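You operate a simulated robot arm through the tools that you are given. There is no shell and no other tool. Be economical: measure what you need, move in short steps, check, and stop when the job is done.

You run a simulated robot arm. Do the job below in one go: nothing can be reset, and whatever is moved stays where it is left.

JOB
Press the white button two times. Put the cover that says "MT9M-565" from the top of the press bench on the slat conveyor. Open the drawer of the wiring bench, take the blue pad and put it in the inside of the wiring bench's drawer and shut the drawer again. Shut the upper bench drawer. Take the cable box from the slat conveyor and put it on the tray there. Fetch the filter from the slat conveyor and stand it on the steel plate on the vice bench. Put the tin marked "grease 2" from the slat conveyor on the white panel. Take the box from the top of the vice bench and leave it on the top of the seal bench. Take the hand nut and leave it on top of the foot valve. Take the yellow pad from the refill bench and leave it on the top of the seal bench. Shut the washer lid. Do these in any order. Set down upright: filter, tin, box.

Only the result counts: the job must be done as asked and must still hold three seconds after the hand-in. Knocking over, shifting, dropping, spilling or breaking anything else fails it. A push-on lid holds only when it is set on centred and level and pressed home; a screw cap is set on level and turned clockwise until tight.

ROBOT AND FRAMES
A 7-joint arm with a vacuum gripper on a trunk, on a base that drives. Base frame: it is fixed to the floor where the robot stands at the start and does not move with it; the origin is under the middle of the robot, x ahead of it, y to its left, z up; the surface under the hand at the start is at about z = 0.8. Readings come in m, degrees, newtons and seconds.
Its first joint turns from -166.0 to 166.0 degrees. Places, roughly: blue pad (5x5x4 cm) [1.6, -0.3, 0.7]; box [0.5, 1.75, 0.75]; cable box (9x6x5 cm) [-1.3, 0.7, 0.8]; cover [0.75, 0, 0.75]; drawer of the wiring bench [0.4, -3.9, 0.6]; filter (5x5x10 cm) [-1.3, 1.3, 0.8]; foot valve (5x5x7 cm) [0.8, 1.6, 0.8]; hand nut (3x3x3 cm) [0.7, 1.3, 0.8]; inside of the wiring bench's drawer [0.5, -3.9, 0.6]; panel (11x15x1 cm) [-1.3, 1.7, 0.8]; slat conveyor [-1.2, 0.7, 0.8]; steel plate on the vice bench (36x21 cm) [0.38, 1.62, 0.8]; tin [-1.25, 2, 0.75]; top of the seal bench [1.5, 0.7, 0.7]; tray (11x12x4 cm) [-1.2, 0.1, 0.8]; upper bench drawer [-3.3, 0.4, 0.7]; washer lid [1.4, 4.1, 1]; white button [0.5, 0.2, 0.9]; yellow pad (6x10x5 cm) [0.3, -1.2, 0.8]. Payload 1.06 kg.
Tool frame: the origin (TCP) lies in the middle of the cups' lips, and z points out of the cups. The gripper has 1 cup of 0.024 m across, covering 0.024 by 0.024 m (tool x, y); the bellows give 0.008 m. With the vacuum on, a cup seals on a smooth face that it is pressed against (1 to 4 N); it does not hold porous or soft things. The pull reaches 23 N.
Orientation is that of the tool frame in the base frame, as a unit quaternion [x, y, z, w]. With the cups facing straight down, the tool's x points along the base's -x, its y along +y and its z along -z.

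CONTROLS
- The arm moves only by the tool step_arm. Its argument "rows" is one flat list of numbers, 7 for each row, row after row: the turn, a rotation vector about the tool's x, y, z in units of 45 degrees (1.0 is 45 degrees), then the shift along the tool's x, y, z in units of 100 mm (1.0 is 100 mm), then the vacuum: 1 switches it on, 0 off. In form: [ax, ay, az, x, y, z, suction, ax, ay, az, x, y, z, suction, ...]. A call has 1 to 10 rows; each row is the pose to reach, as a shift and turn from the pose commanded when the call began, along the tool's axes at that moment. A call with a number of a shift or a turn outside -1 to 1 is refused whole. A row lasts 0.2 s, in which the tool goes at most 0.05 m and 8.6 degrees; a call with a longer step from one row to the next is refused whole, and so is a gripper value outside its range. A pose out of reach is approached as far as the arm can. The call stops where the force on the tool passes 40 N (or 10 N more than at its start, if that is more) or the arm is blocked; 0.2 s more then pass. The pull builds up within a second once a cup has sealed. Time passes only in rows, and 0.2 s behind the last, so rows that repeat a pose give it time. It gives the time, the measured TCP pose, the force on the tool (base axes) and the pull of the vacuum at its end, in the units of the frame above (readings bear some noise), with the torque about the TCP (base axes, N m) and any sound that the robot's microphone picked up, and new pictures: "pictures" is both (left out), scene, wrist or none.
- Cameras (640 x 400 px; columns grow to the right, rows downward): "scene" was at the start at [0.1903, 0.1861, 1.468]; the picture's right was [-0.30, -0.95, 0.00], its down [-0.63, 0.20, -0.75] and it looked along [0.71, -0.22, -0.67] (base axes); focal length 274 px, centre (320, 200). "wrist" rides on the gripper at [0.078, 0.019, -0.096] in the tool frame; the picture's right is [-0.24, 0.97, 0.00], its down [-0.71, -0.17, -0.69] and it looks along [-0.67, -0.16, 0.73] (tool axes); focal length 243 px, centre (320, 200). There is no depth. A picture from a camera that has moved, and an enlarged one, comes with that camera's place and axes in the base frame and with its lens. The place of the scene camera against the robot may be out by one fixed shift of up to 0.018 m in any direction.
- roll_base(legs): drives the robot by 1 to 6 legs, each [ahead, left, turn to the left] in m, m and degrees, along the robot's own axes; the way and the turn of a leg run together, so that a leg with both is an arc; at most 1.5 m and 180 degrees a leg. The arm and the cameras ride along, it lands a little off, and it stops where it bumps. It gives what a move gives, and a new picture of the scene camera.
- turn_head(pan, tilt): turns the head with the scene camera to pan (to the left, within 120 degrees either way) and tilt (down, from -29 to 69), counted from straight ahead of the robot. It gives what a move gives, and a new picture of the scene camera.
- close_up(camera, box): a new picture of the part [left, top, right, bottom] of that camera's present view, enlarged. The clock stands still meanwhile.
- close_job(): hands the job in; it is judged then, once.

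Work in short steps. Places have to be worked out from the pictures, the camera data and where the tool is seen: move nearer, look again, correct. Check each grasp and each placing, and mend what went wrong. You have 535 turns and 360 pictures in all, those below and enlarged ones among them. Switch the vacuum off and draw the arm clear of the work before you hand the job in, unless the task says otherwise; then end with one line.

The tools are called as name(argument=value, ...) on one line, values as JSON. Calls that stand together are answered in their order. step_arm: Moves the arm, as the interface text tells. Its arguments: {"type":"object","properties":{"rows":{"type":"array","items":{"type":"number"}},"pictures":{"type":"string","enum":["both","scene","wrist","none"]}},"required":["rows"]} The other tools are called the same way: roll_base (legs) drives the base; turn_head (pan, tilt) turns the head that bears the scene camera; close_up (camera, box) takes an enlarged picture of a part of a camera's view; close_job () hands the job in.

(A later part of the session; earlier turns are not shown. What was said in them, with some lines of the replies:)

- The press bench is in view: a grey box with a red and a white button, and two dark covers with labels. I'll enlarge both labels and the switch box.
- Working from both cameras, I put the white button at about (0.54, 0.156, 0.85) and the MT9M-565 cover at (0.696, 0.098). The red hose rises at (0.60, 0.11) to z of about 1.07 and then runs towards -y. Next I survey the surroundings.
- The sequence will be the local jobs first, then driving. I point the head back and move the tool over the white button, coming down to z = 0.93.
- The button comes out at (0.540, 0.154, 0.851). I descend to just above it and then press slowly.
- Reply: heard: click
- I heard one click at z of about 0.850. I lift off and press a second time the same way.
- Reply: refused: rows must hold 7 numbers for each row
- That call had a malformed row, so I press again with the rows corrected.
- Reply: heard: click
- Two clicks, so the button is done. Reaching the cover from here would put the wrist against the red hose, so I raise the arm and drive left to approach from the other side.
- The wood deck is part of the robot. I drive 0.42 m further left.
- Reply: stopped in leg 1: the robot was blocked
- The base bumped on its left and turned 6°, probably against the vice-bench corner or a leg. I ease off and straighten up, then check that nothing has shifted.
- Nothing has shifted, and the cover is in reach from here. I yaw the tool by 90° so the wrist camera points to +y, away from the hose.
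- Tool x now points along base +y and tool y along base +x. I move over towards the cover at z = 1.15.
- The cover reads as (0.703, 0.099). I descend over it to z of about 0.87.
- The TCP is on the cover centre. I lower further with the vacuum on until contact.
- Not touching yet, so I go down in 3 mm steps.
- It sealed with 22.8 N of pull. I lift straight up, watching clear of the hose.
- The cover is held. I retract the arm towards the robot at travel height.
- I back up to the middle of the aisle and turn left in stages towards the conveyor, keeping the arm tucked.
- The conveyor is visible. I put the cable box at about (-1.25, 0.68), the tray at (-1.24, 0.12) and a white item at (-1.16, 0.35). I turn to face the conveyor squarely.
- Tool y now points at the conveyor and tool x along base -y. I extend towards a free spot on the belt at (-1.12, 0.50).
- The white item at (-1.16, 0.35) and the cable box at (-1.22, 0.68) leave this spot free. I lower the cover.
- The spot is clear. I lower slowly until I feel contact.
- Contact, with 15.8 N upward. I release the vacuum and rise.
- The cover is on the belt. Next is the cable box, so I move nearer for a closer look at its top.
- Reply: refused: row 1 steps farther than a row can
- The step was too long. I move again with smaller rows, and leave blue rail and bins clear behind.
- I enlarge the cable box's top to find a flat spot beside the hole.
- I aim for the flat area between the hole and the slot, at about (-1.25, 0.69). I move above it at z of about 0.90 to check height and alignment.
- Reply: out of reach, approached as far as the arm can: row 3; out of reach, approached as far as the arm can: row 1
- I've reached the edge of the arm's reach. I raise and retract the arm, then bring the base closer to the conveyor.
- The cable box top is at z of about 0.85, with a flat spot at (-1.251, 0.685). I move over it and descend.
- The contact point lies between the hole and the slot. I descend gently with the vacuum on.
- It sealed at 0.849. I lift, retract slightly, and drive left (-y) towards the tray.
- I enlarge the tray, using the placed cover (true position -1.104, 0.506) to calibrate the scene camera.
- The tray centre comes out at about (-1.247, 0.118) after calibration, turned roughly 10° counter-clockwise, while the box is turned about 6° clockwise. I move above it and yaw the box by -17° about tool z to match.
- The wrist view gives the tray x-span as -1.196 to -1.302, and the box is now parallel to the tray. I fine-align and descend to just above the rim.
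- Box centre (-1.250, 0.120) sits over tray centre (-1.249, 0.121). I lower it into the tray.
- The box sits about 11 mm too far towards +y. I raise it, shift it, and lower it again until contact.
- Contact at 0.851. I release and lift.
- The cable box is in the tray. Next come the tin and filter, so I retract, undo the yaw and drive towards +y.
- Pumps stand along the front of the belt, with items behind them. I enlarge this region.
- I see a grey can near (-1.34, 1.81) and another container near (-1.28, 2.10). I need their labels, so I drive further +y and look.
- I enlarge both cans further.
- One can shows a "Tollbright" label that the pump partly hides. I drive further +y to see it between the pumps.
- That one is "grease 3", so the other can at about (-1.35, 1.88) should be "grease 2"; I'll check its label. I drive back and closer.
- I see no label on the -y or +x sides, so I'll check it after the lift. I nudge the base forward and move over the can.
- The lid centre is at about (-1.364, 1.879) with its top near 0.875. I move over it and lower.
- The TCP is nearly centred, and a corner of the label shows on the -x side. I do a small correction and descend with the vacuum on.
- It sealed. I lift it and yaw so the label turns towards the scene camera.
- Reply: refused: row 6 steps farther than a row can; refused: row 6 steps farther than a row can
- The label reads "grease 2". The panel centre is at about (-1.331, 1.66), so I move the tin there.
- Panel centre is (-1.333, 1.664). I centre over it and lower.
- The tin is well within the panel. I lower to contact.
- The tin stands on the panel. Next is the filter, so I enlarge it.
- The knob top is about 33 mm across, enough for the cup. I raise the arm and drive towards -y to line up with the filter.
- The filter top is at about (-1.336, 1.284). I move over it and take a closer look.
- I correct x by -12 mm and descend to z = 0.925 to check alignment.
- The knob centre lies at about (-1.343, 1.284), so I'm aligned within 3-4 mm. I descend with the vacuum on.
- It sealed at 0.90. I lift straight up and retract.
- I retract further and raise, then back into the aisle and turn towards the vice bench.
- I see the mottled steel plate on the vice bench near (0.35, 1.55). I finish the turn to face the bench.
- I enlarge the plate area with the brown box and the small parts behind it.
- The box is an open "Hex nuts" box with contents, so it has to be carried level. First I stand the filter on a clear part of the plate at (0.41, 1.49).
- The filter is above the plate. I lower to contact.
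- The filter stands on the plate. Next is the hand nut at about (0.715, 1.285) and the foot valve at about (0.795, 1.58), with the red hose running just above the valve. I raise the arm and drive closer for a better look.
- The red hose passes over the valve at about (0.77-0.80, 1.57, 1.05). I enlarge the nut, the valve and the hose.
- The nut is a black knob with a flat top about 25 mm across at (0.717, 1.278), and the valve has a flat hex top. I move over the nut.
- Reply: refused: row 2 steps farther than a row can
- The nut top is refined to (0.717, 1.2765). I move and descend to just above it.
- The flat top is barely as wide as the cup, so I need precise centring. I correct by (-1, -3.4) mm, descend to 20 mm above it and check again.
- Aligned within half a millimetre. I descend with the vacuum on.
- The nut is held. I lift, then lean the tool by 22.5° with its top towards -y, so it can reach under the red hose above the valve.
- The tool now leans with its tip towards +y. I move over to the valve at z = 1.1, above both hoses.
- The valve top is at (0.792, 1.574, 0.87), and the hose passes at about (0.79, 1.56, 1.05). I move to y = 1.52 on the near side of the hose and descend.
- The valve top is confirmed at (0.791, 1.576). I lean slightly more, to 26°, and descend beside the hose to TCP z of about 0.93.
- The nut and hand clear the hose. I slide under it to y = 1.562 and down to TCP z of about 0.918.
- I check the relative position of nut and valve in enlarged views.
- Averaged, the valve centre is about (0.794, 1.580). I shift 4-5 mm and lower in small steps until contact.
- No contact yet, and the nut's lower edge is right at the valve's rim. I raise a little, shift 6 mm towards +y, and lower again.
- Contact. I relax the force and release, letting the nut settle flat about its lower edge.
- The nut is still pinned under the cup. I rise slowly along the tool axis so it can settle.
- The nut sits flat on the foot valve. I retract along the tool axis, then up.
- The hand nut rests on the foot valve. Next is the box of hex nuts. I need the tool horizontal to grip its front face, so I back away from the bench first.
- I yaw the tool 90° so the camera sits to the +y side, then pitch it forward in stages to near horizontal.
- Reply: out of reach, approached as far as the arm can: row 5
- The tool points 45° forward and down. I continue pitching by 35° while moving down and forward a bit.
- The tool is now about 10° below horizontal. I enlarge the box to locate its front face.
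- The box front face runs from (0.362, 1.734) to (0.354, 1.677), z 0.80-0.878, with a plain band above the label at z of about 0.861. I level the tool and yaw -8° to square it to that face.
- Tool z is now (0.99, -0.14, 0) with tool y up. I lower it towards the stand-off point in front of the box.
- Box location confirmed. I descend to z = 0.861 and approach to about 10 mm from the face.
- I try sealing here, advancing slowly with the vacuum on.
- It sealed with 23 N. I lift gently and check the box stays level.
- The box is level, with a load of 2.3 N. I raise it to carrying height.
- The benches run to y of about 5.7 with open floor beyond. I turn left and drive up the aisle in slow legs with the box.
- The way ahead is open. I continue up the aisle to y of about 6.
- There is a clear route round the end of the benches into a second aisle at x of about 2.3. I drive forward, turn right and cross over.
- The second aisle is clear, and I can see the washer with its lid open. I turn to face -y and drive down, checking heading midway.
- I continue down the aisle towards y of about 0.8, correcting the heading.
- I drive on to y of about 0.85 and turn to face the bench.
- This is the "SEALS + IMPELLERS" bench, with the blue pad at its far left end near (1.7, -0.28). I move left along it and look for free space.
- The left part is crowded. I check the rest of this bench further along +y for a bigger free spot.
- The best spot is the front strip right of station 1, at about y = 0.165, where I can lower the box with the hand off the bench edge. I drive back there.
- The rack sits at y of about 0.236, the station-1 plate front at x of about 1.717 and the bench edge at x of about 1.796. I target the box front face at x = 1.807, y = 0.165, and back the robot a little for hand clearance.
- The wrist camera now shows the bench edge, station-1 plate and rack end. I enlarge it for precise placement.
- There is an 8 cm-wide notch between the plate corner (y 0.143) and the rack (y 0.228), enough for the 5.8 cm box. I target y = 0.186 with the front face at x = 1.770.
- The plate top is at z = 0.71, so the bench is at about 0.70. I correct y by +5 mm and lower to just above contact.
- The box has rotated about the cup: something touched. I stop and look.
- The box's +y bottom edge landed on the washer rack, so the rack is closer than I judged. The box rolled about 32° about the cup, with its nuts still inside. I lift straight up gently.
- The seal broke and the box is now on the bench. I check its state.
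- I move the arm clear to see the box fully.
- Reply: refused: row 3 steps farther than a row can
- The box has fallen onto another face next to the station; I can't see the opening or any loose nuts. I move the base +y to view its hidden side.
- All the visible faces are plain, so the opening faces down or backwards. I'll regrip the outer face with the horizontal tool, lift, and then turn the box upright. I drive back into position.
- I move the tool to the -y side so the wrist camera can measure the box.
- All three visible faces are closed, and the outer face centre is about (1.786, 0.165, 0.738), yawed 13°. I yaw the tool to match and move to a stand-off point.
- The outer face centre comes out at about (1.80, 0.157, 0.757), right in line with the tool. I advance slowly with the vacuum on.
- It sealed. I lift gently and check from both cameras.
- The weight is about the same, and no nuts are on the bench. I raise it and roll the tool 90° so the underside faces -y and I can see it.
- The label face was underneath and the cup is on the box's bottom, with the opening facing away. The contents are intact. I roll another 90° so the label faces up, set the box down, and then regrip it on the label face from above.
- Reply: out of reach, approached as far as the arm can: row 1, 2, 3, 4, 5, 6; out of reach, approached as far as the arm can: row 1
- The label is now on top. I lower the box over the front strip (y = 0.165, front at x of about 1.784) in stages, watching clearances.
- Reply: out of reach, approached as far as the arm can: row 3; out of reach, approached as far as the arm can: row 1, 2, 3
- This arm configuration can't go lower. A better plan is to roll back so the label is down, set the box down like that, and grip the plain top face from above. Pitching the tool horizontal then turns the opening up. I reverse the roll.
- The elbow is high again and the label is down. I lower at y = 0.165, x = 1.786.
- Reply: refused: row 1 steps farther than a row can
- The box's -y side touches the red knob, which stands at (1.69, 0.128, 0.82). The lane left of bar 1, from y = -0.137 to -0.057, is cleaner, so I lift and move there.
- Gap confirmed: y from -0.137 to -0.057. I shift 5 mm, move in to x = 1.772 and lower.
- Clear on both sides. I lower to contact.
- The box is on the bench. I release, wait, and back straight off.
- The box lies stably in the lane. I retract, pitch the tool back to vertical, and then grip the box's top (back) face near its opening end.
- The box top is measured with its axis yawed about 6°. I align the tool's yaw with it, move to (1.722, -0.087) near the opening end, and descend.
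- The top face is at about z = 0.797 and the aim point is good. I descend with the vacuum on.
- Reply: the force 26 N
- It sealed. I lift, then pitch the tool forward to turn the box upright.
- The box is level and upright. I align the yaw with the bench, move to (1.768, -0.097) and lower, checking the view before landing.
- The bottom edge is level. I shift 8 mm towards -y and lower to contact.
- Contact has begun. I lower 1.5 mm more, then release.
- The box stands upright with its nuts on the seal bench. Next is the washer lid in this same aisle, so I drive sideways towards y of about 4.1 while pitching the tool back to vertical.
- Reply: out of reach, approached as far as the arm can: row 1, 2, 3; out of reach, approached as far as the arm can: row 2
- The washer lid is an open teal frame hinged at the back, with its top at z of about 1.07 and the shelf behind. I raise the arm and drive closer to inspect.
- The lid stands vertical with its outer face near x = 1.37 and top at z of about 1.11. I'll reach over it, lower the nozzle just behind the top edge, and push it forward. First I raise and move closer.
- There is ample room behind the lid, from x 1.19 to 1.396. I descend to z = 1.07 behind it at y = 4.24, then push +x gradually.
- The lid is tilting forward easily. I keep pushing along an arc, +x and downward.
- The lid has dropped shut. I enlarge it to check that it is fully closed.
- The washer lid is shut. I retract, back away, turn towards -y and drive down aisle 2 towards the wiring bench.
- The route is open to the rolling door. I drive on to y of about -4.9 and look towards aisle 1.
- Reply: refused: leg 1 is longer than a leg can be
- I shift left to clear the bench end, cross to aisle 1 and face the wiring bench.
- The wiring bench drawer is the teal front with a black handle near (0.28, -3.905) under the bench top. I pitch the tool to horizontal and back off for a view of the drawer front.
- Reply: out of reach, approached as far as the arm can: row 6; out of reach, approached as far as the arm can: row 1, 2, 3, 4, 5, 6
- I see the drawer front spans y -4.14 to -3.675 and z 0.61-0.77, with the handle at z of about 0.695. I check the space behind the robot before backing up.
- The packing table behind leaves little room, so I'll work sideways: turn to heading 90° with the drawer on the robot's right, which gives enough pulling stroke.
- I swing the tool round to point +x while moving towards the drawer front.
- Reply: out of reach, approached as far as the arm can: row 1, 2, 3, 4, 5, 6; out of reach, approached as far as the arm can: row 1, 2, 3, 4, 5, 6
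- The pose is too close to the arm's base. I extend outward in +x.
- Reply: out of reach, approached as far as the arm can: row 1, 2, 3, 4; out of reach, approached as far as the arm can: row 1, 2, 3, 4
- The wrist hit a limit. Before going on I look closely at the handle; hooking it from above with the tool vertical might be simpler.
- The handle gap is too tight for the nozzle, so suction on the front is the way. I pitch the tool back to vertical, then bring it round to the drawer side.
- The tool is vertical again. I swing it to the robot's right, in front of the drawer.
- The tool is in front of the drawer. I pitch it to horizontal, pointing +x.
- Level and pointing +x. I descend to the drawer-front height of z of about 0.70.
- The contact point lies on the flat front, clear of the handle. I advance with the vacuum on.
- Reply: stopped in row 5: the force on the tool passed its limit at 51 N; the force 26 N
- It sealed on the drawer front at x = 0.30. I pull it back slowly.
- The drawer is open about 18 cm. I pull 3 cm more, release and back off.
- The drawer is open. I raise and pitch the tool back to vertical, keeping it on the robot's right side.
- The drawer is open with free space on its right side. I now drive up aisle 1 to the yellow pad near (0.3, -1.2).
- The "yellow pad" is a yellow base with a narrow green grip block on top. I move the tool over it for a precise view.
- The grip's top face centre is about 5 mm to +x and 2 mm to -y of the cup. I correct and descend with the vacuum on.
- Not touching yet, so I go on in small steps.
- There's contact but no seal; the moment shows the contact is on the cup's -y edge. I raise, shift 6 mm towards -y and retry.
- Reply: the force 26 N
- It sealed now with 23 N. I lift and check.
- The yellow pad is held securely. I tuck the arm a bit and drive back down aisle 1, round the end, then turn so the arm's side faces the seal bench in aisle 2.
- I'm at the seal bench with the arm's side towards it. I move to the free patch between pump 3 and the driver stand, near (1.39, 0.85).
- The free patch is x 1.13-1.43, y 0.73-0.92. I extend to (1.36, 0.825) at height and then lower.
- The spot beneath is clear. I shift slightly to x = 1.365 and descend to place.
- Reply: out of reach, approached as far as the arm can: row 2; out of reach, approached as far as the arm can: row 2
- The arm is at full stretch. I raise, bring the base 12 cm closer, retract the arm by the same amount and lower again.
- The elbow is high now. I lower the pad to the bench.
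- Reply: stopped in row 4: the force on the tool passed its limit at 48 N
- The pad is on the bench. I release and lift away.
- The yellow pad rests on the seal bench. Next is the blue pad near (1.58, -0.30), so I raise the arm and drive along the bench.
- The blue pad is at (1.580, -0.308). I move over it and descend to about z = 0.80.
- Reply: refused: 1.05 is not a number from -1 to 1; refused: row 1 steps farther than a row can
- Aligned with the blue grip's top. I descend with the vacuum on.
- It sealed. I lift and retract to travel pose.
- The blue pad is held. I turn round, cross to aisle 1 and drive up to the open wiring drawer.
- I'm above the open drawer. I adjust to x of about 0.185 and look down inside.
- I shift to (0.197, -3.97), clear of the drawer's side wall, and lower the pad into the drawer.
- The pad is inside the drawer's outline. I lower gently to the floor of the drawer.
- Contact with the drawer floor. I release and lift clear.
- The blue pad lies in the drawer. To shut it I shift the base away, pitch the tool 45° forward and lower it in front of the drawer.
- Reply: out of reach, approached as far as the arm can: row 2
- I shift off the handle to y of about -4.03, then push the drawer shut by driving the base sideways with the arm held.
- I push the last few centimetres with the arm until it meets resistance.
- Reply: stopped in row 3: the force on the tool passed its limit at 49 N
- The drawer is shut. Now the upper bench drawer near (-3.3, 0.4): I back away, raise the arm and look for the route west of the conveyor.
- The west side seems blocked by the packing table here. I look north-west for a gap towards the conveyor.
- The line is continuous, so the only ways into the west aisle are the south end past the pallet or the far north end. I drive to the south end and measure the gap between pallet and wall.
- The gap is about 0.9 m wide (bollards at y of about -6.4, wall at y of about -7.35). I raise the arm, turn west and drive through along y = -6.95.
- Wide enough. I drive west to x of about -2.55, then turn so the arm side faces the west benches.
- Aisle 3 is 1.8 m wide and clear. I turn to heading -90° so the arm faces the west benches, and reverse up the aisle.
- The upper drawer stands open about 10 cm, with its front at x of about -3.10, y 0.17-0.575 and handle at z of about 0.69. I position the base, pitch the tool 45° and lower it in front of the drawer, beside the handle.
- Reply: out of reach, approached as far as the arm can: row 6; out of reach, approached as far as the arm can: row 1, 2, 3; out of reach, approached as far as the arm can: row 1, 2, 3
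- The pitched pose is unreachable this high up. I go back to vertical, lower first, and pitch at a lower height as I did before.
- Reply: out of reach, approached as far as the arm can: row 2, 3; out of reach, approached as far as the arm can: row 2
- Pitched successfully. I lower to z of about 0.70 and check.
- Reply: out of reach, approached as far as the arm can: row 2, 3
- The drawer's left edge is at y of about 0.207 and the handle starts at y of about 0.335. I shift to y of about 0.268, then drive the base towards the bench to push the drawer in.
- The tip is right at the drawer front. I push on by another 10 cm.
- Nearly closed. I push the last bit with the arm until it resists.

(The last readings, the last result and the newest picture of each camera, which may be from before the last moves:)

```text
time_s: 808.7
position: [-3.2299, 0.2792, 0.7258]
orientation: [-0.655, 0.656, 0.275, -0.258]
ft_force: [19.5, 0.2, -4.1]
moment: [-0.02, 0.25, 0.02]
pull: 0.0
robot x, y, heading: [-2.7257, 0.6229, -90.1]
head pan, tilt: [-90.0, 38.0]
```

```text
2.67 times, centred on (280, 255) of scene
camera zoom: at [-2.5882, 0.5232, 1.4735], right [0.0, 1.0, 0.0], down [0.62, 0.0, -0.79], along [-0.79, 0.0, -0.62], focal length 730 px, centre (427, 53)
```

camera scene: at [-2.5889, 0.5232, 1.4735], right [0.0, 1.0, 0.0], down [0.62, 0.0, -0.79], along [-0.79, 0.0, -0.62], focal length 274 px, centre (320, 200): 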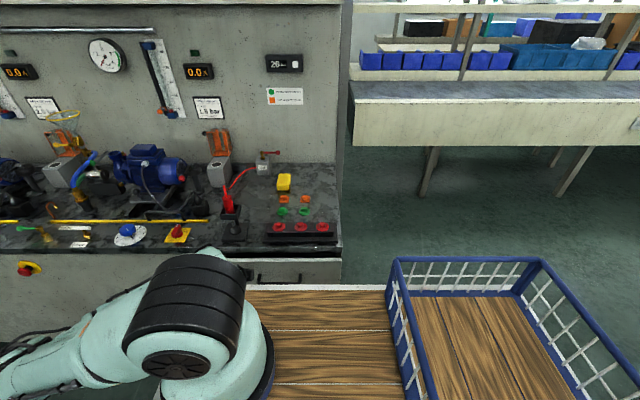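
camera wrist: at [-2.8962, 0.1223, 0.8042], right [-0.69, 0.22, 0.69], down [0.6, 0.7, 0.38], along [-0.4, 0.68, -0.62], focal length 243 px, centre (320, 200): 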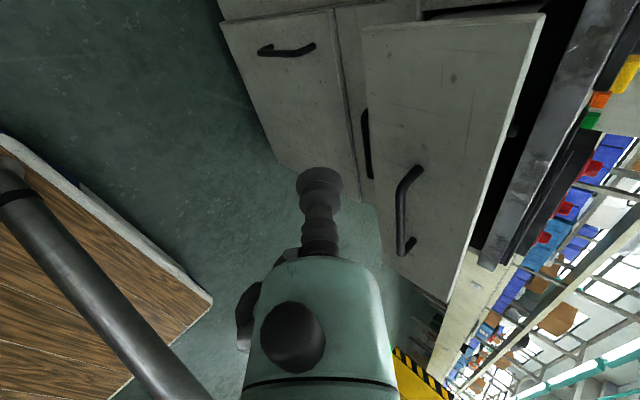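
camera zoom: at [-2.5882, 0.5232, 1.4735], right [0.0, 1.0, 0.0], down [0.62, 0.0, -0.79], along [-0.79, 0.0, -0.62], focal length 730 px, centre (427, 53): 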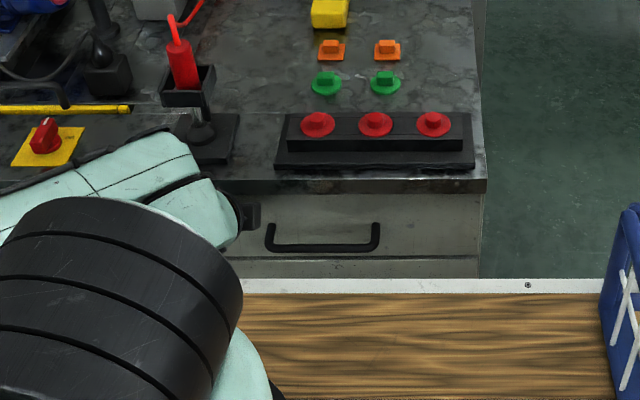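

The drawer is shut (resisting with 19.5 N and no gap). I retract the arm, back the base off and verify.

step_arm(rows=[0, 0, 0, 0, -0.15, -0.15, 0, 0, 0, 0, 0, -0.35, -0.35, 0, 0, 0, 0, 0, -0.5, -0.5, 0], pictures="none")

roll_base(legs=[[0, 0.3, 0]])

close_up(camera="scene", box=[160, 140, 360, 290])

```text
time_s: 809.5
position: [-3.1623, 0.278, 0.7287]
orientation: [-0.654, 0.657, 0.275, -0.256]
ft_force: [0.1, 0.1, 0.5]
moment: [0.05, 0.0, 0.0]
pull: 0.1
robot x, y, heading: [-2.7219, 0.6242, -90.4]
head pan, tilt: [-90.0, 38.0]
```

```text
time_s: 811.5
position: [-2.8666, 0.2788, 0.7268]
orientation: [-0.652, 0.66, 0.275, -0.254]
ft_force: [-0.5, -1.1, 0.5]
moment: [0.0, -0.03, 0.0]
pull: 0.1
robot x, y, heading: [-2.4233, 0.6187, -90.7]
head pan, tilt: [-90.0, 38.0]
camera scene: at [-2.2931, 0.5196, 1.4735], right [0.01, 1.0, 0.0], down [0.62, -0.01, -0.79], along [-0.79, 0.01, -0.62], focal length 274 px, centre (320, 200)
```

scene: 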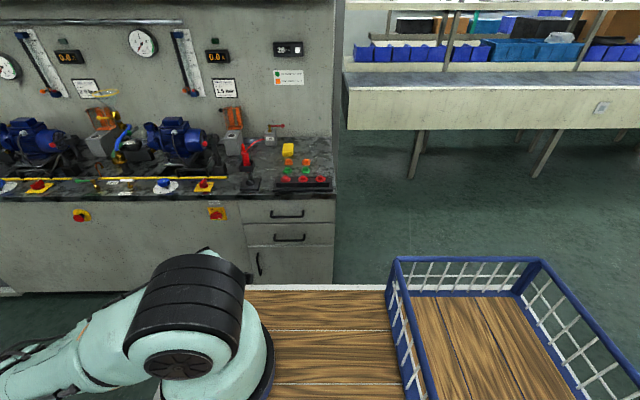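

```text
2.67 times, centred on (260, 215) of scene
camera zoom: at [-2.2931, 0.5196, 1.4735], right [0.01, 1.0, 0.0], down [0.62, -0.01, -0.79], along [-0.79, 0.01, -0.62], focal length 730 px, centre (480, 160)
```

zoom: 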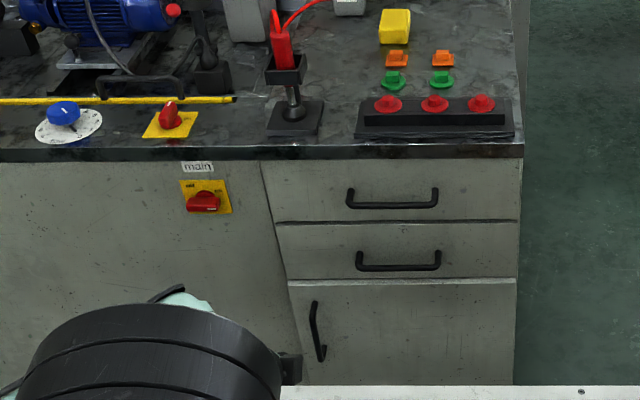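

Both bench drawers are shut flush, the vacuum is off and the arm is clear. All eleven parts are done, so I hand in.

close_job()

```text
The job is handed in.
```

I completed all eleven parts and handed the job in. One slip on the way: the "Hex nuts" box tipped on the seal bench, and I set it upright again with its nuts inside and saw none spilled.
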